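You operate a simulated robot arm through the tools that you are given. There is no shell and no other tool. Be economical: measure what you need, move in short steps, check, and stop when the job is done.

You run a simulated robot arm. Do the job below in one go: nothing can be reset, and whatever is moved stays where it is left.

Task
Open the side drawer, put the purple wiper on the worktop beside the larder away in the inside the side drawer, then shut the drawer. Push the bin drawer shut. Put the orange packet on the worktop by the door away on the top of the dark table. Do these in any order.

Only the result counts: the job must be done as asked and must still hold three seconds after the hand-in. Knocking over, shifting, dropping, spilling or breaking anything else fails it.

Robot
A 7-joint arm with a vacuum gripper on a trunk, on a base that drives. Base frame: it is fixed to the floor where the robot stands at the start and does not move with it; the origin is under the middle of the robot, x ahead of it, y to its left, z up. Units: m, rad, N and s.
With the tool pointing down near the work surface it reaches from about 0.1 to 0.62 m from the robot's upright axis, wherever it stands. Its first joint turns from -1.204 to 3.002 rad. Places, roughly: bin drawer [0.6, -0.4, 0.5]; inside the side drawer [0.6, 0.2, 0.8]; side drawer [0.5, 0.1, 0.8]; top of the dark table [0.8, -3.3, 0.8]. Payload 1.06 kg.
Tool frame: the origin (TCP) lies in the middle of the cups' lips, and z points out of the cups. The gripper has 1 cup of 0.024 m across, covering 0.024 by 0.024 m (tool x, y); the bellows give 0.008 m. With the vacuum on, a cup seals on a smooth face that it is pressed against (1 to 4 N); it does not hold porous or soft things. The pull reaches 23 N.
Orientation is that of the tool frame in the base frame, as a unit quaternion [x, y, z, w]. With the cups facing straight down, the tool's x points along the base's -x, its y along +y and its z along -z.

Tools
- The arm moves only by the tool nudge_tool. Its argument "rows" is a list of rows, each a list of 7 numbers: the vacuum: 1 switches it on, -1 off, then the shift along the tool's x, y, z in m, then the turn, a rotation vector about the tool's x, y, z in degrees. In form: [[vac, dx, dy, dz, rx, ry, rz], ...]. A call has 1 to 10 rows; each row shifts and turns the commanded pose from where the row before left it, along the tool's axes as they then stand. Each row takes 0.2 s and may step no farther than 0.05 m and 0.15 rad from the row before; otherwise, or with a gripper value out of range, the whole call is refused. Where a pose cannot be reached the arm comes as near as it can. A force on the tool above 40 N (or 10 N above the force at the start of the call, whichever is more), or a blocked arm, ends the call early, and 0.2 s more pass. The pull builds up within a second once a cup has sealed. Time passes only in rows, and 0.2 s behind the last, so rows that do not move give it time. It gives the time, the measured TCP pose, the force on the tool (base axes) and the pull of the vacuum at its end, in the units of the frame above (readings bear some noise), with the torque about the TCP (base axes, N m) and any sound that the robot's microphone picked up.
- Cameras (640 x 400 px; columns grow to the right, rows downward): "scene" is now at [0.1649, 0.0025, 1.1769]; the picture's right is [0.00, -1.00, 0.00], its down [-0.66, -0.00, -0.75] and it looks along [0.75, 0.00, -0.66] (base axes); focal length 214 px, centre (320, 200). "wrist" rides on the gripper at [0.078, 0.019, -0.096] in the tool frame; the picture's right is [-0.24, 0.97, 0.00], its down [-0.71, -0.17, -0.69] and it looks along [-0.67, -0.16, 0.73] (tool axes); focal length 243 px, centre (320, 200).
- get_image(camera): a new picture of that camera. No time passes.
- raise_lower(by): slides the trunk up (or, below 0, down) by that many m; the arm and the scene camera ride with it, the base frame stays. It gives what a move gives, with no picture.
- drive_base(legs): drives the robot by 1 to 6 legs, each [ahead, left, turn to the left] in m, m and rad, along the robot's own axes; the way and the turn of a leg run together, so that a leg with both is an arc; at most 1.5 m and 3.142 rad a leg. The arm and the cameras ride along, it lands a little off, and it stops where it bumps. It gives what a move gives.
- head_to(pan, tilt): turns the head with the scene camera to pan (to the left, within 1.396 rad either way) and tilt (down, from -0.506 to 1.204), counted from straight ahead of the robot. It gives what a move gives.
- locate(camera, pixels): for up to 12 pixels [column, row] of the newest picture of that camera ("zoom" is the newest enlarged one), the place [x, y, z] in the base frame of the surface seen there, good to about 0.002 m, but the place of the scene camera against the robot may be out by one fixed shift of up to 0.012 m in any direction. No time passes.
- inspect(camera, box): a new picture of the part [left, top, right, bottom] of that camera's present view, enlarged. No time passes.
- sign_off(): hands the job in; it is judged then, once.

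Go step by step. Measure first, check grasps and placings, and put right what went wrong. The budget is 110 turns and 78 pictures, counting those below and the enlarged ones. Unless the task says otherwise, let go and move clear before handing in, and close with one line.

The tools are called by a JSON object that holds its "api" and its "payload". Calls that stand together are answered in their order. nudge_tool: Moves the arm, as the interface text tells. Its arguments: {"type":"object","properties":{"rows":{"type":"array","items":{"type":"array","items":{"type":"number"}}}},"required":["rows"]} The other tools are called the same way: raise_lower (by) slides the trunk up or down; drive_base (legs) drives the base; head_to (pan, tilt) turns the head that bears the scene camera; get_image (camera) takes a picture; locate (camera, pixels) gives the place of the surface under pixels of a picture; inspect (camera, box) takes an enlarged picture of a part of a camera's view; sign_off () hands the job in.

At the start:

```text
time_s: 0.0
tcp_pos: [0.3059, -0.1389, 1.1292]
orientation: [0.0, 1.0, 0.0, 0.0]
ft_force: [0.0, 0.1, 0.8]
moment: [0.02, 0.02, 0.02]
pull: 0.3
trunk travel left (down, up): [-0.35, 0.142]
robot x, y, heading: [0.0023, 0.0032, 0.001]
head pan, tilt: [0.0, 0.719]
```

scene: 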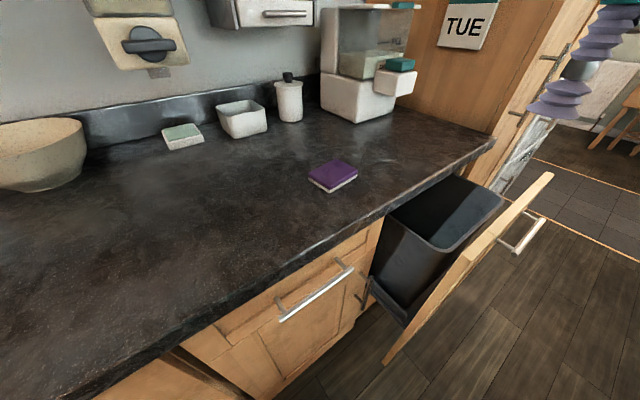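
wrist: 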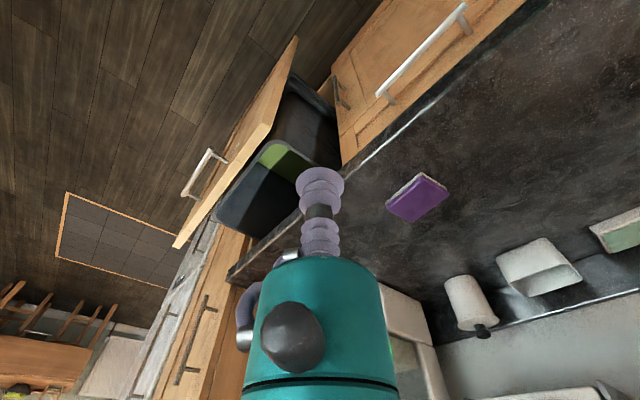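

The scene shows a purple block at (333,176), the side drawer handle at (315,293) and the open bin drawer with its handle at (520,235). I'll measure these first.

{"api": "locate", "payload": {"camera": "scene", "pixels": [[333, 172], [333, 189], [310, 180], [356, 172], [282, 318], [315, 293], [350, 270], [336, 262], [520, 248], [545, 220], [550, 176], [470, 255]]}}

{"api": "inspect", "payload": {"camera": "scene", "box": [160, 140, 560, 390]}}

{"api": "head_to", "payload": {"pan": -1.2, "tilt": 0.3}}

{"api": "get_image", "payload": {"camera": "scene"}}

```text
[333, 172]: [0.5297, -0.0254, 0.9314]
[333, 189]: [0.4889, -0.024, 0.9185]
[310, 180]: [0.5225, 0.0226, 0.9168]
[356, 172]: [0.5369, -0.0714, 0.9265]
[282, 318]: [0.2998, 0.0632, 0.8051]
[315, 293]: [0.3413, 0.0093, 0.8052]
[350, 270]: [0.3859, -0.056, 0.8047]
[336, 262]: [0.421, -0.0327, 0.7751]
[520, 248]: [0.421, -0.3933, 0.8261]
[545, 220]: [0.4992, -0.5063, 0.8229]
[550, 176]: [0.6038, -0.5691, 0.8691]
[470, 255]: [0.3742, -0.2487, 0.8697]
```

```text
1.60 times, centred on (360, 265) of scene
```

zoom: 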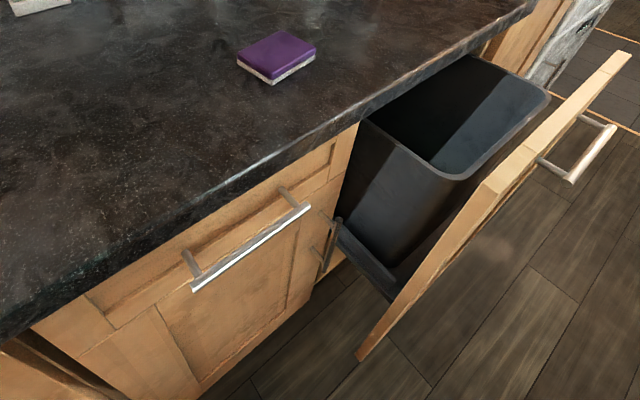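

```text
time_s: 1.4
tcp_pos: [0.3064, -0.1401, 1.1303]
orientation: [0.001, 1.0, 0.0, -0.001]
ft_force: [-0.4, 0.3, -0.3]
moment: [-0.01, 0.01, -0.01]
pull: 0.1
trunk travel left (down, up): [-0.35, 0.142]
robot x, y, heading: [0.0019, -0.0002, 0.007]
head pan, tilt: [-1.201, 0.3]
```

```text
74 pictures are left
```

scene: 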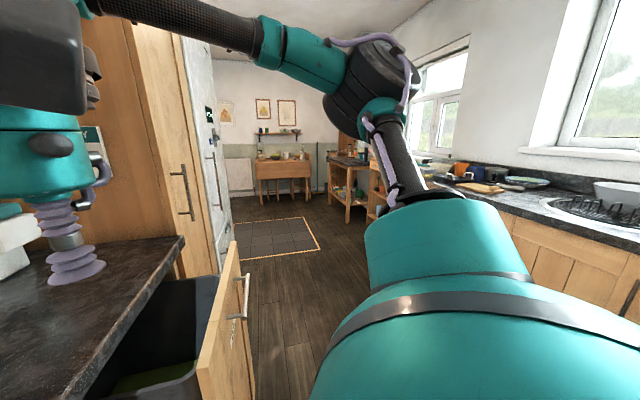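

The counter front faces (-0.81,-0.59). Something orange sits near (460,168) on the window-side worktop, and a dark-topped table near (350,165); I'll zoom and measure.

{"api": "inspect", "payload": {"camera": "scene", "box": [400, 130, 600, 230]}}

{"api": "locate", "payload": {"camera": "scene", "pixels": [[460, 168], [285, 163], [350, 160], [480, 188], [463, 176], [520, 205], [345, 205], [300, 160]]}}

{"api": "inspect", "payload": {"camera": "scene", "box": [230, 110, 410, 222]}}

```text
3.20 times, centred on (500, 180) of scene
```

zoom: 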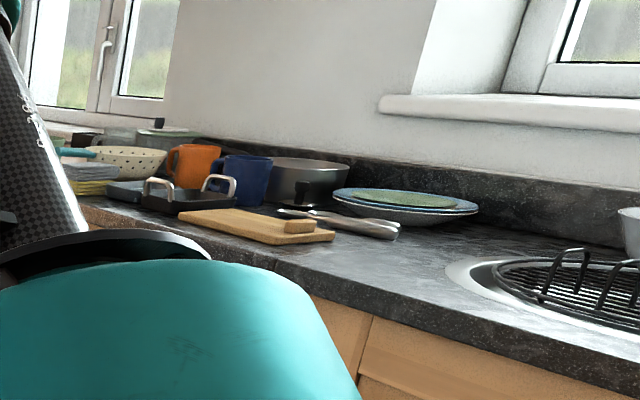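

```text
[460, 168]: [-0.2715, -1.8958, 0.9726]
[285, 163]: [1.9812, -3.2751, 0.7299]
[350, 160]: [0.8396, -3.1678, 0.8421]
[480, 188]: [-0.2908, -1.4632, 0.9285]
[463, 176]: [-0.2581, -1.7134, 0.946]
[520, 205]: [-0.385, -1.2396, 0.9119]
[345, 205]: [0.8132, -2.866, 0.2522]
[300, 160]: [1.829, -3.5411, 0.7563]
```

```text
3.56 times, centred on (320, 166) of scene
```

zoom: 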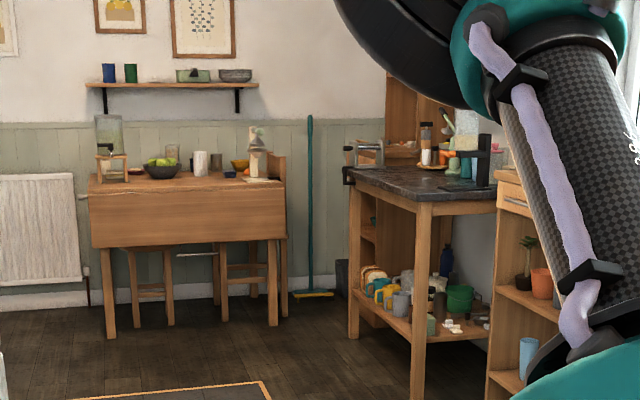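

The orange thing is a mug; the dark table is the dark-topped one with its top at z≈0.84. I'll look left for the packet and the door.

{"api": "head_to", "payload": {"pan": 1.0, "tilt": 0.4}}

{"api": "get_image", "payload": {"camera": "scene"}}

```text
time_s: 3.5
tcp_pos: [0.3071, -0.1395, 1.1295]
orientation: [0.0, 1.0, 0.0, -0.001]
ft_force: [-0.8, -0.4, -0.8]
moment: [0.06, 0.02, 0.03]
pull: 0.1
trunk travel left (down, up): [-0.35, 0.142]
robot x, y, heading: [0.0021, 0.0017, 0.003]
head pan, tilt: [1.0, 0.4]
```

```text
71 pictures are left
```

scene: 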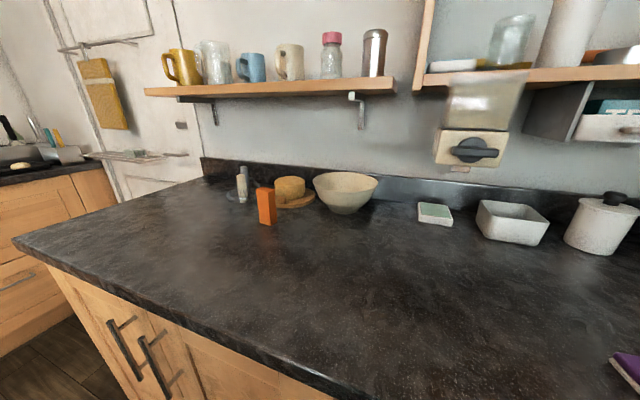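

The orange packet stands upright at (266,206) on the left end of this worktop, by the door. I'll measure it.

{"api": "inspect", "payload": {"camera": "scene", "box": [210, 150, 338, 230]}}

{"api": "locate", "payload": {"camera": "zoom", "pixels": [[245, 192], [262, 188], [300, 205], [322, 200], [275, 280], [290, 365], [250, 350], [335, 340], [270, 200], [140, 150]]}}

{"api": "locate", "payload": {"camera": "scene", "pixels": [[15, 243], [180, 325], [120, 340], [150, 350], [300, 380], [345, 205]]}}

```text
5.00 times, centred on (274, 190) of scene
```

zoom: 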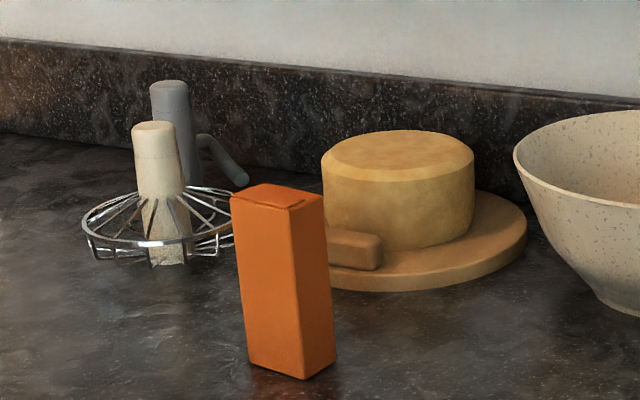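

```text
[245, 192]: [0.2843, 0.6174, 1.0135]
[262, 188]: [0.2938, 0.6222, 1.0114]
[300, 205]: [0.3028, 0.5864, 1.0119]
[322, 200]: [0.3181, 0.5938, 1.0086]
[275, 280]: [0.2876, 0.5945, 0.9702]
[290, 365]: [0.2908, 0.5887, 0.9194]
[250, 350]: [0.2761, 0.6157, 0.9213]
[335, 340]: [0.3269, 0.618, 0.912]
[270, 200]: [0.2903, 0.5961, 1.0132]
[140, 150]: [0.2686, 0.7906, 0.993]
```

```text
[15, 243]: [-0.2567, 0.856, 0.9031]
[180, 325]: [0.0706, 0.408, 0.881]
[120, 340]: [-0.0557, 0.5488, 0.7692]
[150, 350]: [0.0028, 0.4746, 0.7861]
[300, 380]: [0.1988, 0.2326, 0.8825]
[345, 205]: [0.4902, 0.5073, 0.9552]
```

The packet is about 0.04 × 0.02 × 0.10 m with its wide face toward me. Next, a close look at the side drawer face.

{"api": "head_to", "payload": {"pan": 0.3, "tilt": 1.1}}

{"api": "get_image", "payload": {"camera": "scene"}}

```text
time_s: 4.5
tcp_pos: [0.3073, -0.1405, 1.1301]
orientation: [0.0, 1.0, 0.0, 0.0]
ft_force: [0.2, -0.3, 0.6]
moment: [0.04, 0.0, -0.01]
pull: 0.1
trunk travel left (down, up): [-0.35, 0.142]
robot x, y, heading: [-0.0003, 0.0016, 0.0]
head pan, tilt: [0.3, 1.1]
```

```text
69 pictures are left
```

scene: 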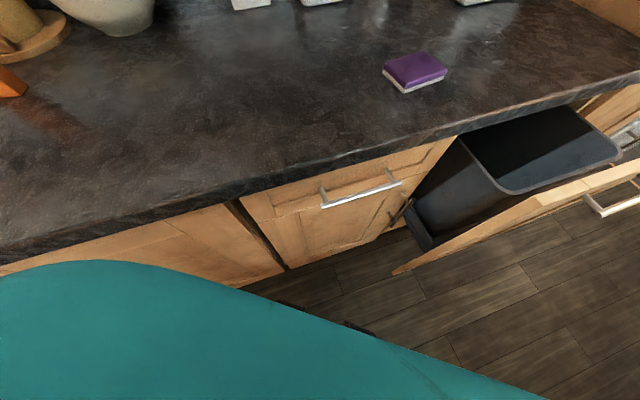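

The robot stands close to and askew from the counter. I'll back off about 0.25 m square to the counter and turn to face it.

{"api": "drive_base", "payload": {"legs": [[-0.2, -0.147, 0], [0, 0, 0.626]]}}

{"api": "head_to", "payload": {"pan": -0.4, "tilt": 0.7}}

{"api": "get_image", "payload": {"camera": "scene"}}

{"api": "get_image", "payload": {"camera": "wrist"}}

```text
time_s: 8.1
tcp_pos: [0.1303, -0.0818, 1.1289]
orientation: [-0.305, 0.952, 0.0, 0.0]
ft_force: [-0.4, 0.4, -0.6]
moment: [-0.02, 0.02, 0.0]
pull: 0.0
trunk travel left (down, up): [-0.35, 0.142]
robot x, y, heading: [-0.2019, -0.1432, 0.622]
head pan, tilt: [0.3, 1.1]
```

```text
time_s: 9.1
tcp_pos: [0.1283, -0.0825, 1.1298]
orientation: [-0.306, 0.952, 0.001, 0.0]
ft_force: [0.0, -0.2, 0.0]
moment: [0.0, -0.01, 0.01]
pull: 0.1
trunk travel left (down, up): [-0.35, 0.142]
robot x, y, heading: [-0.201, -0.1434, 0.617]
head pan, tilt: [-0.4, 0.7]
```

```text
68 pictures are left
```

scene: 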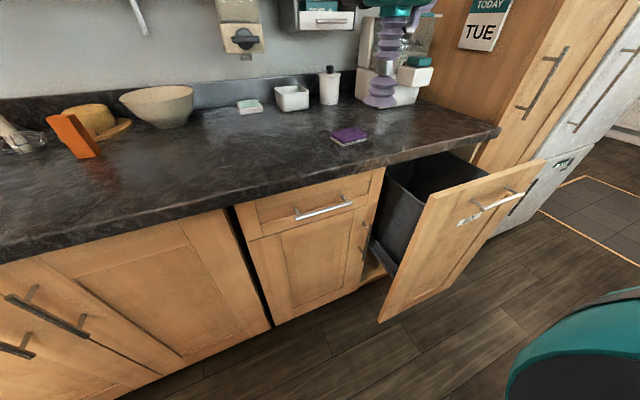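

```text
67 pictures are left
```

wrist: 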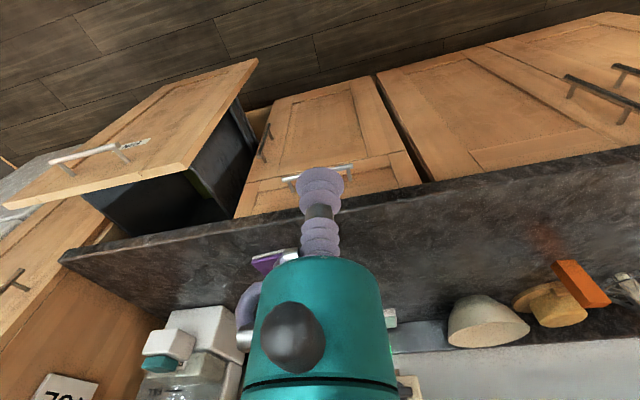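

Now the drawer fronts are clear: side drawer around (318,208), bin front around (450,225). I'll zoom and measure both faces.

{"api": "inspect", "payload": {"camera": "scene", "box": [220, 120, 540, 320]}}

{"api": "locate", "payload": {"camera": "scene", "pixels": [[297, 217], [350, 202], [270, 220], [365, 190], [310, 225], [345, 217], [250, 238], [440, 230], [470, 230], [400, 300], [500, 205], [510, 185]]}}

```text
2.00 times, centred on (380, 220) of scene
```

zoom: 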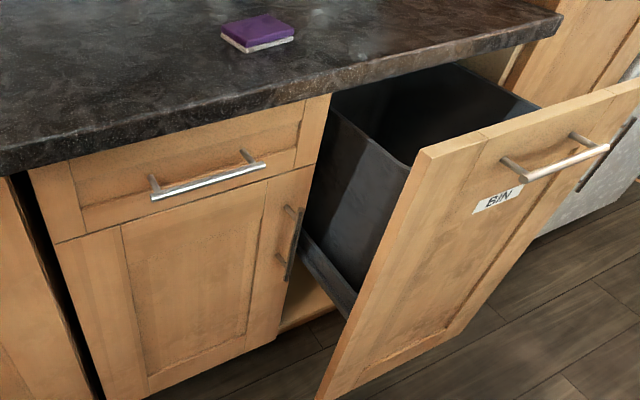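

```text
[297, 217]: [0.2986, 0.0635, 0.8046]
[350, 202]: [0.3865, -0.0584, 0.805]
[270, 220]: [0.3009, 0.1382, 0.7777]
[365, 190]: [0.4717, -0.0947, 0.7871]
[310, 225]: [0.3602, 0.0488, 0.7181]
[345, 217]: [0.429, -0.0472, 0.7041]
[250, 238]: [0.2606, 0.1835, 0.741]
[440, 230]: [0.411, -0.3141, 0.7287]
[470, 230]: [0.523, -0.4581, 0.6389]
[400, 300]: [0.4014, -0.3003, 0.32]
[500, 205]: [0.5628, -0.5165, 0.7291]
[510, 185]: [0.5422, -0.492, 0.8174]
```

The bin front is one flat plane (n≈0.157 along the counter normal) and the side drawer front has clear flat panel left of its handle. I'll bring the tool forward and pitch it horizontal.

{"api": "nudge_tool", "payload": {"rows": [[-1, -0.05, 0, 0, 0, 0, 0], [-1, -0.05, 0, 0, 0, 0, 0], [-1, -0.05, 0, 0, 0, 0, 0], [-1, -0.05, 0, 0, 0, 0, 0], [-1, 0, 0, 0, 0, -8.2, 0], [-1, 0, 0, 0, 0, -8.2, 0], [-1, 0, 0, 0, 0, -8.2, 0], [-1, 0, 0, 0, 0, -8.2, 0], [-1, 0, 0, 0, 0, -8.2, 0], [-1, 0, 0, 0, 0, -8.2, 0]]}}

{"api": "nudge_tool", "payload": {"rows": [[-1, 0, 0, 0, 0, -8.2, 0], [-1, 0, 0, 0, 0, -8.2, 0], [-1, 0, 0, 0, 0, -8.2, 0], [-1, 0, 0, 0, 0, -8.2, 0], [-1, 0, 0, 0, 0, -8.0, 0], [-1, 0, 0, 0, 0, 0, 0]]}}

{"api": "get_image", "payload": {"camera": "wrist"}}

```text
time_s: 11.3
tcp_pos: [0.2881, 0.0072, 1.1206]
orientation: [-0.276, 0.866, 0.127, 0.397]
ft_force: [0.1, 0.1, 0.7]
moment: [-0.01, -0.02, 0.0]
pull: 0.1
out of reach, approached as far as the arm can: row 4
trunk travel left (down, up): [-0.35, 0.142]
robot x, y, heading: [-0.2033, -0.1471, 0.619]
head pan, tilt: [-0.4, 0.7]
```

```text
time_s: 12.7
tcp_pos: [0.2849, 0.0063, 1.1196]
orientation: [-0.215, 0.673, 0.216, 0.674]
ft_force: [0.2, 0.7, -0.1]
moment: [-0.02, 0.01, 0.01]
pull: 0.1
trunk travel left (down, up): [-0.35, 0.142]
robot x, y, heading: [-0.2042, -0.1503, 0.62]
head pan, tilt: [-0.4, 0.7]
```

```text
65 pictures are left
```

wrist: 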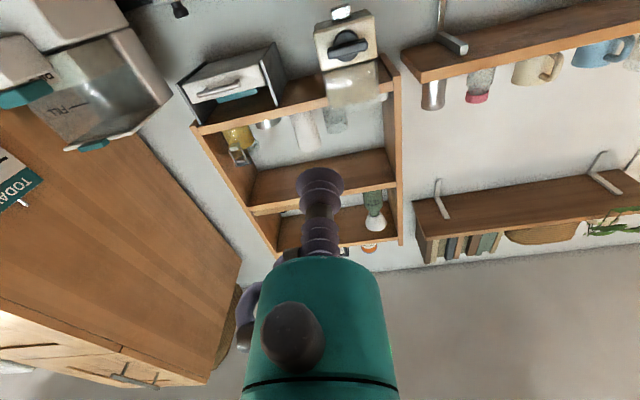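

The tool is now level at z 1.12. I'll back off a little, drive right to line up with the bin front, then lower the trunk.

{"api": "drive_base", "payload": {"legs": [[-0.1, 0, 0], [0, -0.46, 0]]}}

{"api": "nudge_tool", "payload": {"rows": [[-1, 0, 0, -0.04, 0, 0, 0], [-1, 0, 0, -0.04, 0, 0, 0], [-1, 0, 0, 0, 0, 0, 0]]}}

{"api": "get_image", "payload": {"camera": "scene"}}

```text
time_s: 16.2
tcp_pos: [0.4757, -0.4286, 1.1189]
orientation: [-0.216, 0.673, 0.216, 0.673]
ft_force: [-0.6, -0.2, -0.1]
moment: [-0.01, 0.01, -0.01]
pull: 0.1
trunk travel left (down, up): [-0.35, 0.142]
robot x, y, heading: [-0.0112, -0.5848, 0.623]
head pan, tilt: [-0.4, 0.7]
```

```text
time_s: 17.1
tcp_pos: [0.4385, -0.4636, 1.1357]
orientation: [-0.217, 0.674, 0.216, 0.673]
ft_force: [0.5, 0.5, 0.5]
moment: [0.0, 0.01, 0.0]
pull: 0.2
out of reach, approached as far as the arm can: row 2
trunk travel left (down, up): [-0.35, 0.142]
robot x, y, heading: [-0.0154, -0.5823, 0.619]
head pan, tilt: [-0.4, 0.7]
```

```text
64 pictures are left
```

scene: 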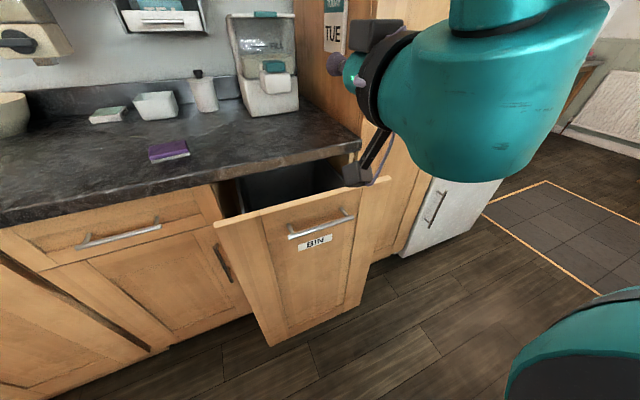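

The tip is at n≈0.083, about 3 cm short of the bin handle. I'll lower the trunk so the cup is just below the handle bar.

{"api": "raise_lower", "payload": {"by": -0.345}}

{"api": "get_image", "payload": {"camera": "scene"}}

{"api": "get_image", "payload": {"camera": "wrist"}}

```text
time_s: 19.2
tcp_pos: [0.491, -0.425, 0.8221]
orientation: [-0.234, 0.736, 0.195, 0.604]
ft_force: [0.6, -1.3, 15.0]
moment: [-0.3, 0.4, 0.05]
pull: 0.0
trunk travel left (down, up): [-0.115, 0.378]
robot x, y, heading: [-0.0127, -0.5854, 0.62]
head pan, tilt: [-0.4, 0.7]
stopped: the force on the tool passed its limit (the readings are from after the stop); the commanded pose is now the measured one
```

```text
63 pictures are left
```

scene: 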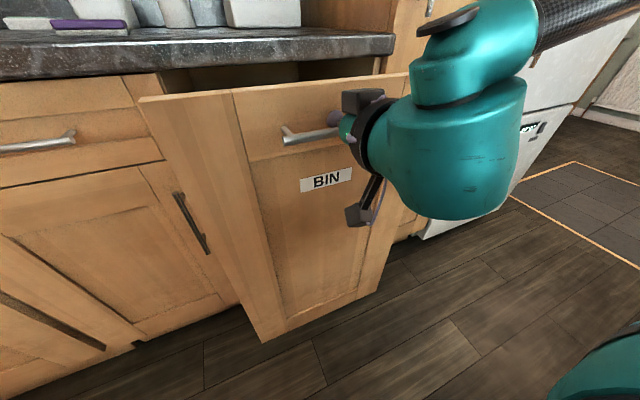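

```text
62 pictures are left
```

wrist: 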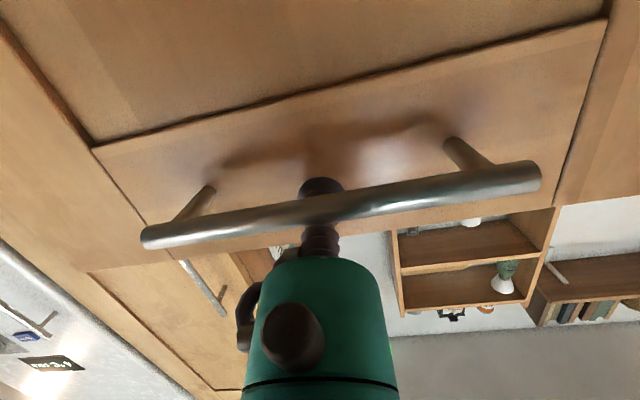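

The cup slid over the handle bar and rests on it (15 N upward), tip almost at the bin face at z 0.82, pitched down 11°. I'll lift 2 cm so it clears the bar; pushing on the face above the bar works.

{"api": "raise_lower", "payload": {"by": 0.022}}

{"api": "get_image", "payload": {"camera": "wrist"}}

```text
time_s: 19.9
tcp_pos: [0.4925, -0.4262, 0.8419]
orientation: [-0.232, 0.738, 0.193, 0.603]
ft_force: [0.7, -0.3, 0.2]
moment: [0.0, -0.02, 0.01]
pull: 0.0
trunk travel left (down, up): [-0.137, 0.356]
robot x, y, heading: [-0.0152, -0.5849, 0.622]
head pan, tilt: [-0.4, 0.7]
```

```text
61 pictures are left
```

wrist: 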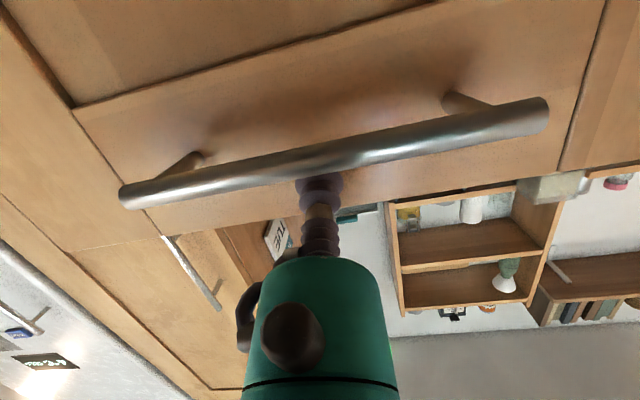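

Force is now zero and the cup sits just above the bar. I'll push level along the counter normal in small steps.

{"api": "nudge_tool", "payload": {"rows": [[-1, -0.003, 0, 0.0147, 0, 0, 0], [-1, -0.003, 0, 0.0147, 0, 0, 0], [-1, -0.003, 0, 0.0147, 0, 0, 0], [-1, -0.003, 0, 0.0147, 0, 0, 0], [-1, -0.003, 0, 0.0147, 0, 0, 0], [-1, -0.003, 0, 0.0147, 0, 0, 0]]}}

```text
time_s: 21.3
tcp_pos: [0.5644, -0.3729, 0.8405]
orientation: [-0.233, 0.738, 0.193, 0.603]
ft_force: [0.7, -0.6, 0.0]
moment: [0.05, 0.01, -0.02]
pull: 0.1
trunk travel left (down, up): [-0.137, 0.356]
robot x, y, heading: [-0.0128, -0.5814, 0.621]
head pan, tilt: [-0.4, 0.7]
```

The tip moved 9 cm with near-zero force; I'll check whether the front moved with it.

{"api": "get_image", "payload": {"camera": "scene"}}

{"api": "get_image", "payload": {"camera": "wrist"}}

```text
60 pictures are left
```

scene: 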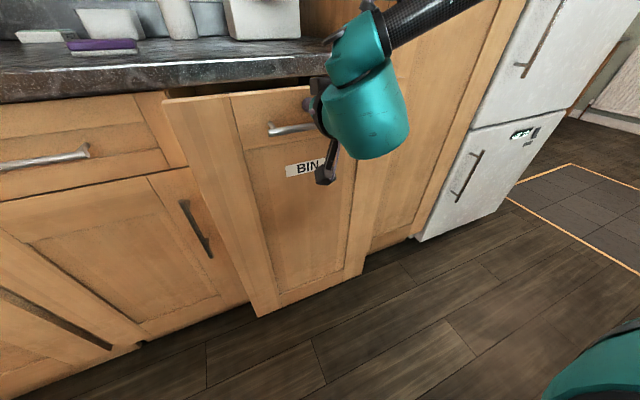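

```text
59 pictures are left
```

wrist: 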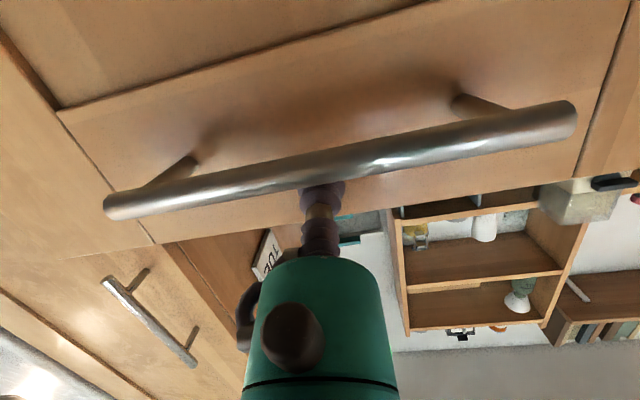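

The front follows; about 6–7 cm remain. Continue until it meets the frame.

{"api": "nudge_tool", "payload": {"rows": [[-1, -0.003, 0, 0.0147, 0, 0, 0], [-1, -0.003, 0, 0.0147, 0, 0, 0], [-1, -0.003, 0, 0.0147, 0, 0, 0], [-1, -0.002, 0, 0.01, 0, 0, 0], [-1, -0.002, 0, 0.01, 0, 0, 0], [-1, -0.001, 0, 0.005, 0, 0, 0], [-1, -0.001, 0, 0.005, 0, 0, 0], [-1, -0.001, 0, 0.005, 0, 0, 0]]}}

{"api": "get_image", "payload": {"camera": "scene"}}

```text
time_s: 23.1
tcp_pos: [0.6302, -0.3269, 0.8425]
orientation: [-0.234, 0.739, 0.193, 0.602]
ft_force: [0.4, -0.3, -0.5]
moment: [0.01, 0.02, -0.01]
pull: 0.1
trunk travel left (down, up): [-0.137, 0.356]
robot x, y, heading: [-0.0151, -0.5794, 0.622]
head pan, tilt: [-0.4, 0.7]
```

```text
58 pictures are left
```

scene: 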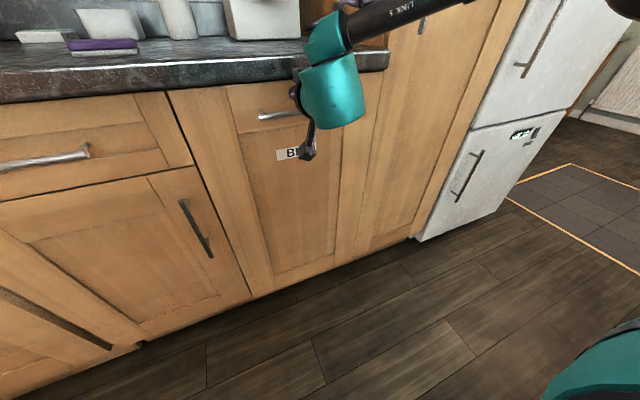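

It looks flush; I'll push a touch more and compare the bin face with the neighbouring door.

{"api": "nudge_tool", "payload": {"rows": [[-1, -0.001, 0, 0.005, 0, 0, 0], [-1, -0.001, 0, 0.005, 0, 0, 0], [-1, -0.001, 0, 0.005, 0, 0, 0], [-1, 0, 0, 0, 0, 0, 0]]}}

{"api": "get_image", "payload": {"camera": "scene"}}

{"api": "locate", "payload": {"camera": "scene", "pixels": [[225, 170], [235, 200], [170, 180], [185, 160], [220, 270], [245, 240], [150, 110], [60, 160]]}}

```text
time_s: 24.1
tcp_pos: [0.6414, -0.3193, 0.8418]
orientation: [-0.234, 0.739, 0.193, 0.602]
ft_force: [-4.7, -3.8, -2.4]
moment: [0.05, -0.05, -0.01]
pull: 0.1
trunk travel left (down, up): [-0.137, 0.356]
robot x, y, heading: [-0.0153, -0.584, 0.621]
head pan, tilt: [-0.4, 0.7]
```

```text
57 pictures are left
```

scene: 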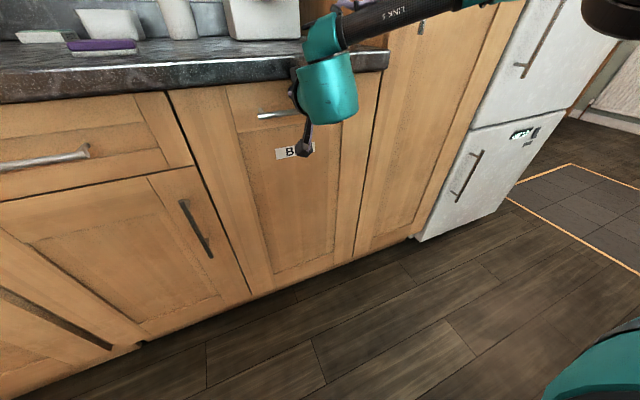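

```text
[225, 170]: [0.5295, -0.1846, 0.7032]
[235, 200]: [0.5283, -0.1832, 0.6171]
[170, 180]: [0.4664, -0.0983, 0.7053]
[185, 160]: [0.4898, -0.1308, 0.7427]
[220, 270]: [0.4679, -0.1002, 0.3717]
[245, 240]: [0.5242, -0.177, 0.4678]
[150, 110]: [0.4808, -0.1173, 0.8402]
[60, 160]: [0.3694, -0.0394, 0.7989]
```

The bin face and neighbouring door both lie at n≈0.319–0.320, so the bin is shut. I'll retract along the tool axis, level the tool and drive left toward the side drawer.

{"api": "nudge_tool", "payload": {"rows": [[-1, 0, 0, -0.03, 0, 0, 0], [-1, 0, 0, -0.04, 0, 0, 0], [-1, 0, 0, -0.04, 0, 0, 0], [-1, 0, 0, -0.04, 0, 0, 0], [-1, 0, 0, 0, 0, -5.8, 0], [-1, 0, 0, 0, 0, -5.8, 0], [-1, 0, 0, 0, 0, 0, 0]]}}

{"api": "drive_base", "payload": {"legs": [[0, 0.37, 0]]}}

{"api": "head_to", "payload": {"pan": 0.0, "tilt": 0.6}}

{"api": "get_image", "payload": {"camera": "scene"}}

{"api": "get_image", "payload": {"camera": "wrist"}}

```text
time_s: 25.7
tcp_pos: [0.5227, -0.4031, 0.8718]
orientation: [-0.212, 0.673, 0.216, 0.674]
ft_force: [-0.2, -0.4, -0.2]
moment: [0.01, -0.01, 0.01]
pull: 0.0
trunk travel left (down, up): [-0.137, 0.356]
robot x, y, heading: [-0.0143, -0.5831, 0.621]
head pan, tilt: [-0.4, 0.7]
```

```text
time_s: 28.1
tcp_pos: [0.3063, -0.1, 0.8713]
orientation: [-0.213, 0.674, 0.216, 0.674]
ft_force: [0.3, 0.1, 0.2]
moment: [0.03, 0.0, 0.0]
pull: 0.1
trunk travel left (down, up): [-0.137, 0.356]
robot x, y, heading: [-0.2299, -0.2775, 0.621]
head pan, tilt: [-0.4, 0.7]
```

```text
time_s: 28.9
tcp_pos: [0.3059, -0.0991, 0.8723]
orientation: [-0.213, 0.674, 0.216, 0.674]
ft_force: [-0.4, -0.4, 0.5]
moment: [-0.01, -0.03, 0.0]
pull: 0.1
trunk travel left (down, up): [-0.137, 0.356]
robot x, y, heading: [-0.2336, -0.2746, 0.62]
head pan, tilt: [0.0, 0.6]
```

```text
56 pictures are left
```

scene: 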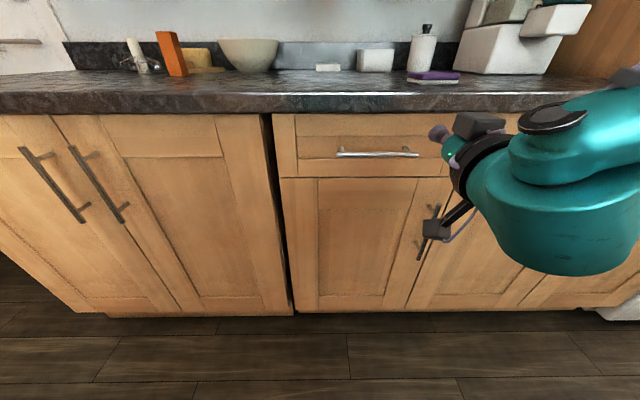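

```text
55 pictures are left
```

wrist: 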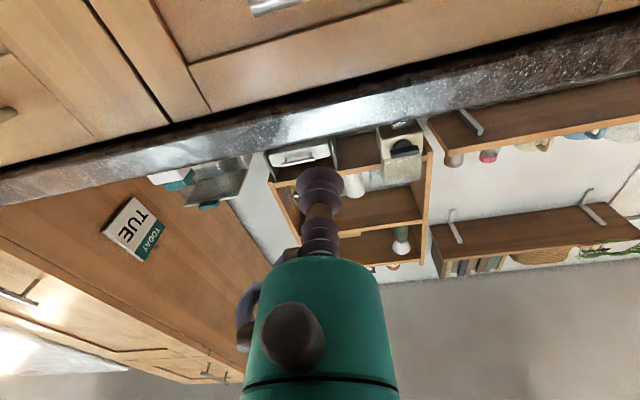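

I can see the side drawer: panel left of the handle around (317,147), bottom rail around (375,167). Measuring those and the wiper.

{"api": "inspect", "payload": {"camera": "scene", "box": [260, 60, 480, 197]}}

{"api": "locate", "payload": {"camera": "scene", "pixels": [[317, 147], [317, 140], [317, 155], [285, 150], [375, 167], [375, 162], [375, 173], [338, 154], [378, 154], [418, 153], [435, 74], [375, 140]]}}

```text
2.91 times, centred on (370, 128) of scene
```

zoom: 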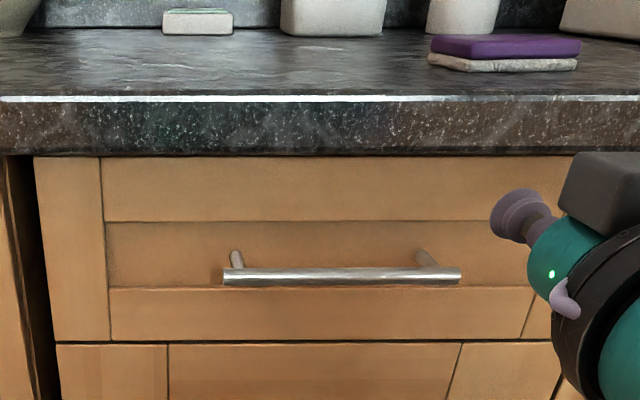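

```text
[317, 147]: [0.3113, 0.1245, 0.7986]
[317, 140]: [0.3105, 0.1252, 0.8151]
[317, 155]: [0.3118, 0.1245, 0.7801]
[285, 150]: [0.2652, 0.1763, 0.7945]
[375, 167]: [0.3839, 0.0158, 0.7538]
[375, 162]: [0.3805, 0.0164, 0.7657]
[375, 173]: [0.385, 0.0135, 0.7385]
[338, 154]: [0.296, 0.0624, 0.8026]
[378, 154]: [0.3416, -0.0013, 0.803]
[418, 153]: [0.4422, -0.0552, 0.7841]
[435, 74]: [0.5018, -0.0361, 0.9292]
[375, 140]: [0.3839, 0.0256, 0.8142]
```

The bottom rail (z≈0.735–0.77) at (375,167) is a good flat spot under the handle. To gauge the camera's fixed shift I'll locate the cup's lip in the zoom, where TCP is known.

{"api": "locate", "payload": {"camera": "zoom", "pixels": [[496, 215], [500, 200], [512, 193], [500, 232], [515, 240], [506, 215], [530, 193], [510, 225]]}}

{"api": "inspect", "payload": {"camera": "scene", "box": [410, 110, 474, 150]}}

```text
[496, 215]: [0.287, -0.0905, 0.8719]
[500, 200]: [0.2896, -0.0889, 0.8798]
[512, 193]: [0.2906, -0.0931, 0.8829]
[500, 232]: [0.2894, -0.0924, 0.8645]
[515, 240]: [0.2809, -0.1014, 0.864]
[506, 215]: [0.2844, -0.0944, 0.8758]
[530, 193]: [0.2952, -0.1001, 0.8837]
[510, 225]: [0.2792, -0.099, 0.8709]
```

```text
10.00 times, centred on (442, 130) of scene
```

zoom: 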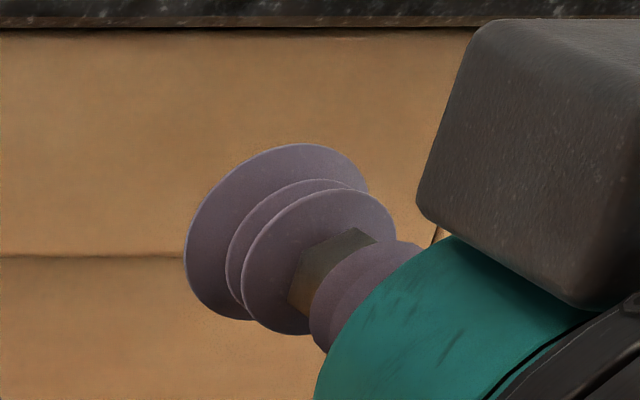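

The lip ellipse is clear (top (300,145), left (187,255), bottom (245,318)); I'll locate those rim points.

{"api": "locate", "payload": {"camera": "zoom", "pixels": [[190, 255], [300, 147], [243, 316], [225, 190], [205, 215], [205, 300], [362, 178], [340, 160], [270, 151]]}}

```text
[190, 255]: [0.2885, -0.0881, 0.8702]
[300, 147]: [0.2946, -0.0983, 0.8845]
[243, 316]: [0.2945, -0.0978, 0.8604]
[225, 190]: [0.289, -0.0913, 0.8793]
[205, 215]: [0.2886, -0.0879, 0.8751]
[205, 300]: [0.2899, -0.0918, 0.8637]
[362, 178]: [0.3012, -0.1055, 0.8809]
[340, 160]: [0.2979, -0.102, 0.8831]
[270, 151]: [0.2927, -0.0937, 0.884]
```

The camera offset is about +8 mm along the normal, +7 mm to the right, ~0 in height. I'll move the cup down to the rail height, left 4 cm, and approach to about 3 cm from the face.

{"api": "nudge_tool", "payload": {"rows": [[-1, 0.04, 0.0136, 0, 0, 0, 0], [-1, 0.04, 0.0136, 0, 0, 0, 0], [-1, 0.04, 0.0136, 0, 0, 0, 0], [-1, 0, 0, 0.03, 0, 0, 0], [-1, 0, 0, 0.03, 0, 0, 0], [-1, 0, 0, 0.03, 0, 0, 0], [-1, 0, 0, 0.02, 0, 0, 0], [-1, 0, 0, 0, 0, 0, 0]]}}

{"api": "get_image", "payload": {"camera": "scene"}}

{"api": "get_image", "payload": {"camera": "wrist"}}

```text
time_s: 30.7
tcp_pos: [0.3498, -0.0093, 0.8357]
orientation: [-0.213, 0.677, 0.214, 0.672]
ft_force: [0.1, -0.4, -1.0]
moment: [0.01, -0.02, -0.01]
pull: 0.0
out of reach, approached as far as the arm can: row 2, 3, 4, 5, 6, 7
trunk travel left (down, up): [-0.137, 0.356]
robot x, y, heading: [-0.2305, -0.2782, 0.619]
head pan, tilt: [0.0, 0.6]
```

```text
52 pictures are left
```

scene: 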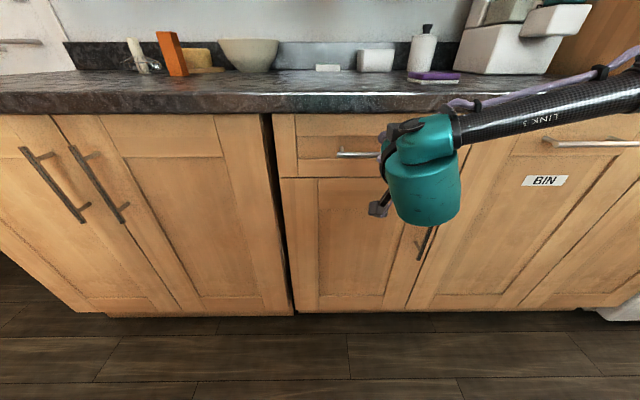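

```text
51 pictures are left
```

wrist: 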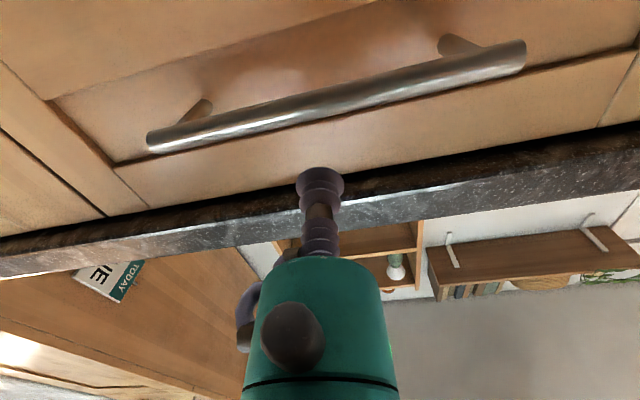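

The arm bottomed out at z≈0.836, right at the drawer's top rail (z≈0.825–0.87), which is just as good and above the handle. I'll nudge up 1 cm and see where it goes.

{"api": "nudge_tool", "payload": {"rows": [[-1, -0.01, 0, 0, 0, 0, 0], [-1, 0, 0, 0, 0, 0, 0]]}}

{"api": "inspect", "payload": {"camera": "wrist", "box": [220, 80, 420, 205]}}

```text
time_s: 31.3
tcp_pos: [0.3505, -0.0092, 0.8461]
orientation: [-0.213, 0.674, 0.216, 0.674]
ft_force: [-0.5, 0.2, 0.2]
moment: [-0.01, 0.03, -0.01]
pull: 0.1
trunk travel left (down, up): [-0.137, 0.356]
robot x, y, heading: [-0.235, -0.2775, 0.619]
head pan, tilt: [0.0, 0.6]
```

```text
3.20 times, centred on (320, 142) of wrist
```

zoom: 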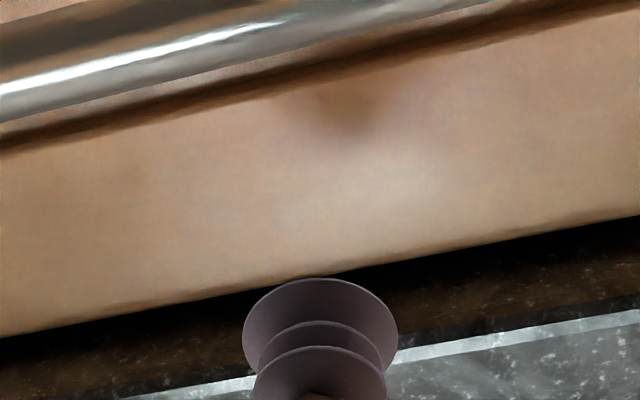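

The rail is clear in front of the cup. I'll check its height band with the wrist camera.

{"api": "locate", "payload": {"camera": "zoom", "pixels": [[320, 85], [320, 70], [320, 180], [320, 255], [320, 272], [330, 310]]}}

```text
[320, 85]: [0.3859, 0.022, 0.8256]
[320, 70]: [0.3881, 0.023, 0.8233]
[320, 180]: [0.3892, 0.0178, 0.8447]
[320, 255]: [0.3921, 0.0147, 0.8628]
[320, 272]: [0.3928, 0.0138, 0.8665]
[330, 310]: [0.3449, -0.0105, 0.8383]
```

The rail spans z 0.826–0.867 and my cup is at 0.846, with 4.7 cm to go. Vacuum on and approach gently.

{"api": "nudge_tool", "payload": {"rows": [[1, 0, 0, 0.02, 0, 0, 0], [1, 0, 0, 0.02, 0, 0, 0], [1, 0, 0, 0.005, 0, 0, 0], [1, 0, 0, 0.003, 0, 0, 0], [1, 0, 0, 0.002, 0, 0, 0], [1, 0, 0, 0, 0, 0, 0], [1, 0, 0, 0, 0, 0, 0]]}}

```text
time_s: 32.9
tcp_pos: [0.3888, 0.0177, 0.849]
orientation: [-0.216, 0.676, 0.216, 0.671]
ft_force: [-6.2, -6.4, -12.9]
moment: [-0.03, -0.15, 0.11]
pull: 22.9
out of reach, approached as far as the arm can: row 4
trunk travel left (down, up): [-0.137, 0.356]
robot x, y, heading: [-0.2316, -0.2804, 0.62]
head pan, tilt: [0.0, 0.6]
```

Sealed with full pull of 22.9 N. Now pull straight back in small steps.

{"api": "nudge_tool", "payload": {"rows": [[1, 0, 0, -0.008, 0, 0, 0], [1, 0, 0, -0.01, 0, 0, 0], [1, 0, 0, -0.015, 0, 0, 0], [1, 0, 0, -0.015, 0, 0, 0], [1, 0, 0, -0.015, 0, 0, 0]]}}

```text
time_s: 34.1
tcp_pos: [0.3392, -0.0182, 0.8503]
orientation: [-0.212, 0.674, 0.216, 0.674]
ft_force: [3.3, -6.4, 2.7]
moment: [-0.12, -0.03, 0.11]
pull: 23.0
trunk travel left (down, up): [-0.137, 0.356]
robot x, y, heading: [-0.2331, -0.2787, 0.62]
head pan, tilt: [0.0, 0.6]
```

The drawer is following with the seal held. Continue pulling.

{"api": "nudge_tool", "payload": {"rows": [[1, 0, 0, -0.015, 0, 0, 0], [1, 0, 0, -0.015, 0, 0, 0], [1, 0, 0, -0.015, 0, 0, 0], [1, 0, 0, -0.015, 0, 0, 0], [1, 0, 0, -0.015, 0, 0, 0], [1, 0, 0, -0.015, 0, 0, 0]]}}

{"api": "get_image", "payload": {"camera": "scene"}}

```text
time_s: 35.5
tcp_pos: [0.2649, -0.0686, 0.8489]
orientation: [-0.214, 0.674, 0.217, 0.673]
ft_force: [4.7, -5.5, 3.9]
moment: [-0.01, 0.01, 0.04]
pull: 23.1
trunk travel left (down, up): [-0.137, 0.356]
robot x, y, heading: [-0.2289, -0.2786, 0.618]
head pan, tilt: [0.0, 0.6]
```

```text
49 pictures are left
```

scene: 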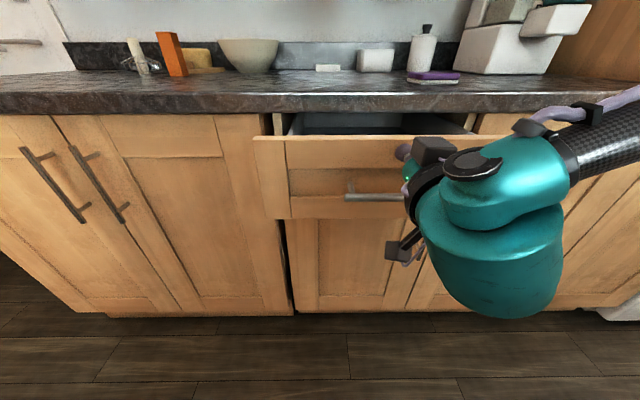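

The drawer is open about 15 cm. A bit more would ease placing; pull another 6 cm.

{"api": "nudge_tool", "payload": {"rows": [[1, 0, 0, -0.015, 0, 0, 0], [1, 0, 0, -0.015, 0, 0, 0], [1, 0, 0, -0.015, 0, 0, 0], [1, 0, 0, -0.015, 0, 0, 0]]}}

```text
time_s: 36.5
tcp_pos: [0.2438, -0.0855, 0.8532]
orientation: [-0.213, 0.674, 0.216, 0.673]
ft_force: [-2.3, 1.0, -10.0]
moment: [-0.02, -0.06, 0.09]
pull: 22.5
out of reach, approached as far as the arm can: row 2, 3, 4
trunk travel left (down, up): [-0.137, 0.356]
robot x, y, heading: [-0.232, -0.2803, 0.619]
head pan, tilt: [0.0, 0.6]
```

Open about 18 cm, leaving a 14 cm gap in front of the worktop, which is enough. Release the vacuum and back the base off slightly.

{"api": "nudge_tool", "payload": {"rows": [[-1, 0, 0, 0, 0, 0, 0], [-1, 0, 0, 0, 0, 0, 0], [-1, 0, 0, 0, 0, 0, 0], [-1, 0, 0, 0, 0, 0, 0]]}}

{"api": "drive_base", "payload": {"legs": [[-0.07, 0, 0]]}}

{"api": "raise_lower", "payload": {"by": 0.3}}

{"api": "get_image", "payload": {"camera": "scene"}}

```text
time_s: 37.5
tcp_pos: [0.2433, -0.0866, 0.8536]
orientation: [-0.212, 0.674, 0.216, 0.674]
ft_force: [0.6, -0.8, -0.2]
moment: [0.01, 0.07, -0.01]
pull: 0.1
trunk travel left (down, up): [-0.137, 0.356]
robot x, y, heading: [-0.232, -0.2778, 0.622]
head pan, tilt: [0.0, 0.6]
```

```text
time_s: 38.6
tcp_pos: [0.1871, -0.1261, 0.8533]
orientation: [-0.211, 0.674, 0.215, 0.674]
ft_force: [0.6, 0.0, 0.3]
moment: [-0.01, -0.01, 0.03]
pull: 0.0
trunk travel left (down, up): [-0.137, 0.356]
robot x, y, heading: [-0.2894, -0.3188, 0.616]
head pan, tilt: [0.0, 0.6]
```

```text
time_s: 41.6
tcp_pos: [0.1869, -0.1271, 1.1525]
orientation: [-0.211, 0.675, 0.215, 0.674]
ft_force: [-0.1, 0.1, 0.5]
moment: [0.02, 0.01, 0.01]
pull: 0.1
trunk travel left (down, up): [-0.437, 0.056]
robot x, y, heading: [-0.2856, -0.3186, 0.618]
head pan, tilt: [0.0, 0.6]
```

```text
48 pictures are left
```

scene: 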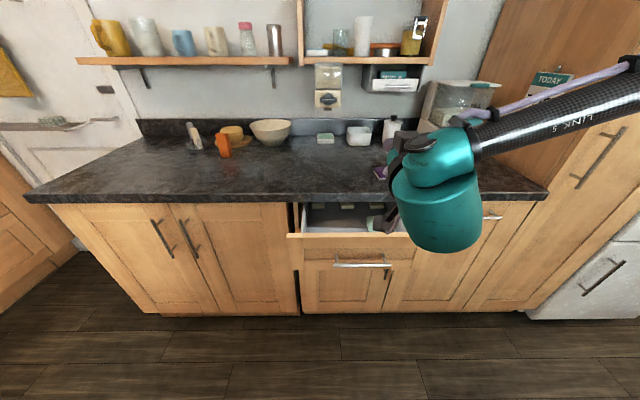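

The drawer is open and free. Now I'll pitch the tool back down and swing the arm leftwards before repositioning the base for the wiper.

{"api": "nudge_tool", "payload": {"rows": [[-1, 0, 0.02, 0, 0, 8.2, 0], [-1, 0, 0.02, 0, 0, 8.2, 0], [-1, 0, 0.02, 0, 0, 8.2, 0], [-1, 0, 0.02, 0, 0, 8.2, 0], [-1, 0, 0.02, 0, 0, 8.2, 0], [-1, 0, 0.02, 0, 0, 8.2, 0], [-1, 0, 0.02, 0, 0, 8.2, 0], [-1, 0, 0.02, 0, 0, 8.2, 0], [-1, 0, 0.02, 0, 0, 8.2, 0], [-1, 0, 0.02, 0, 0, 8.2, 0]]}}

{"api": "nudge_tool", "payload": {"rows": [[-1, 0, 0, 0, 0, 8.0, 0], [-1, 0.04, 0.03, 0, 0, 0, 0], [-1, 0.04, 0.03, 0, 0, 0, 0], [-1, 0.04, 0.03, 0, 0, 0, 0], [-1, 0.02, 0.03, 0, 0, 0, 0], [-1, 0, 0.03, 0, 0, 0, 0], [-1, 0, 0, 0, 0, 0, 0]]}}

```text
time_s: 43.8
tcp_pos: [0.2574, -0.1602, 1.1779]
orientation: [-0.301, 0.949, 0.031, 0.088]
ft_force: [0.0, -0.7, -0.4]
moment: [0.01, 0.02, 0.03]
pull: 0.1
out of reach, approached as far as the arm can: row 4, 5, 6, 7, 8, 9, 10
trunk travel left (down, up): [-0.437, 0.056]
robot x, y, heading: [-0.2882, -0.3182, 0.622]
head pan, tilt: [0.0, 0.6]
```

```text
time_s: 45.4
tcp_pos: [0.0649, -0.1681, 1.1716]
orientation: [-0.302, 0.953, 0.002, 0.0]
ft_force: [0.4, 0.4, -0.1]
moment: [-0.04, -0.03, 0.04]
pull: 0.0
out of reach, approached as far as the arm can: row 1, 6
trunk travel left (down, up): [-0.437, 0.056]
robot x, y, heading: [-0.287, -0.317, 0.621]
head pan, tilt: [0.0, 0.6]
```

Tool is down again. I'll check the arm's posture before driving right and forward near the larder.

{"api": "get_image", "payload": {"camera": "scene"}}

{"api": "locate", "payload": {"camera": "scene", "pixels": [[380, 173], [335, 220], [300, 222], [400, 234], [327, 210], [425, 120], [555, 180], [530, 200]]}}

```text
47 pictures are left
```

scene: 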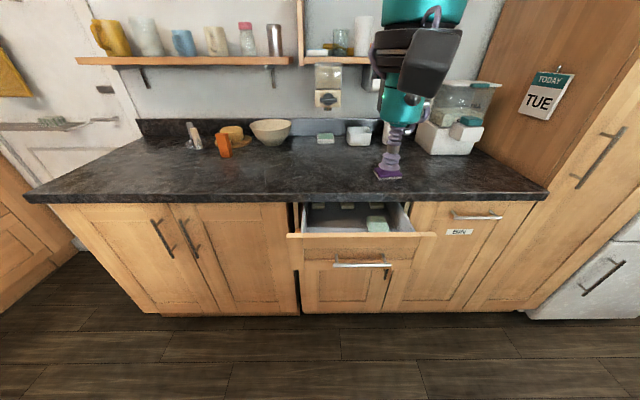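

```text
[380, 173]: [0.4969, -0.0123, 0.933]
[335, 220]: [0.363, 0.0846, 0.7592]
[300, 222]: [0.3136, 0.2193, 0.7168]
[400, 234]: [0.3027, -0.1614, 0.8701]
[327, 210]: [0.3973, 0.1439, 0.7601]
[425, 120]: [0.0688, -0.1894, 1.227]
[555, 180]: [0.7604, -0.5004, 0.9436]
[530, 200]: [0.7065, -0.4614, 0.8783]
```

The wiper is at ~(0.50,-0.01,0.93) and the drawer floor z≈0.76 is visible with some green item at (377,223). The arm is folded clear, so I drive right 0.59 then ahead 0.35.

{"api": "drive_base", "payload": {"legs": [[0, -0.59, 0], [0.35, 0, 0]]}}

{"api": "head_to", "payload": {"pan": 0.6, "tilt": 0.75}}

{"api": "get_image", "payload": {"camera": "scene"}}

```text
time_s: 50.7
tcp_pos: [0.6837, -0.4465, 1.1744]
orientation: [-0.31, 0.951, 0.002, 0.007]
ft_force: [-0.6, 0.4, -0.1]
moment: [0.0, 0.03, 0.01]
pull: 0.1
trunk travel left (down, up): [-0.437, 0.056]
robot x, y, heading: [0.341, -0.5969, 0.619]
head pan, tilt: [0.0, 0.6]
stopped in leg 2: the robot was blocked; the commanded pose is now the measured one
```

```text
time_s: 51.7
tcp_pos: [0.6846, -0.4454, 1.1746]
orientation: [-0.309, 0.951, 0.001, 0.005]
ft_force: [-0.9, 1.2, -0.2]
moment: [-0.01, 0.01, -0.04]
pull: 0.0
trunk travel left (down, up): [-0.437, 0.056]
robot x, y, heading: [0.342, -0.5962, 0.623]
head pan, tilt: [0.6, 0.75]
```

```text
46 pictures are left
```

scene: 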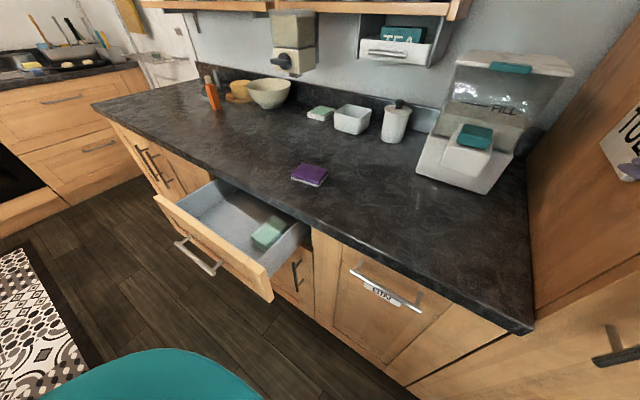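

Stopped at a good spot. The wiper at (309,174) and drawer with the green block at (268,232) are in full view; measuring both.

{"api": "inspect", "payload": {"camera": "scene", "box": [150, 150, 350, 275]}}

{"api": "locate", "payload": {"camera": "scene", "pixels": [[309, 174], [293, 176], [302, 164], [326, 169], [318, 183], [230, 225], [245, 215], [210, 210], [268, 225], [160, 202], [268, 270], [225, 240]]}}

```text
3.20 times, centred on (250, 212) of scene
```

zoom: 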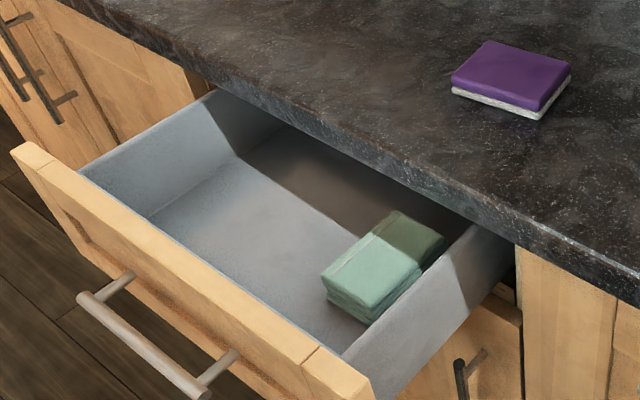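

```text
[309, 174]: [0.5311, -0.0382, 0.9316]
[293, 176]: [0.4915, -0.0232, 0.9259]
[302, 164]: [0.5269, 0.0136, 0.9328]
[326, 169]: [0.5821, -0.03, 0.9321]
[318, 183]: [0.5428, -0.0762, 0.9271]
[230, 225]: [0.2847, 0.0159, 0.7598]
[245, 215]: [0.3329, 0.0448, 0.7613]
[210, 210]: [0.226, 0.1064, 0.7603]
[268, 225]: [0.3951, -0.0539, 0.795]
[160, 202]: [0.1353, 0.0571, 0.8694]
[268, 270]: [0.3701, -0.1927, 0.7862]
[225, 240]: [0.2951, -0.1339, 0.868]
```

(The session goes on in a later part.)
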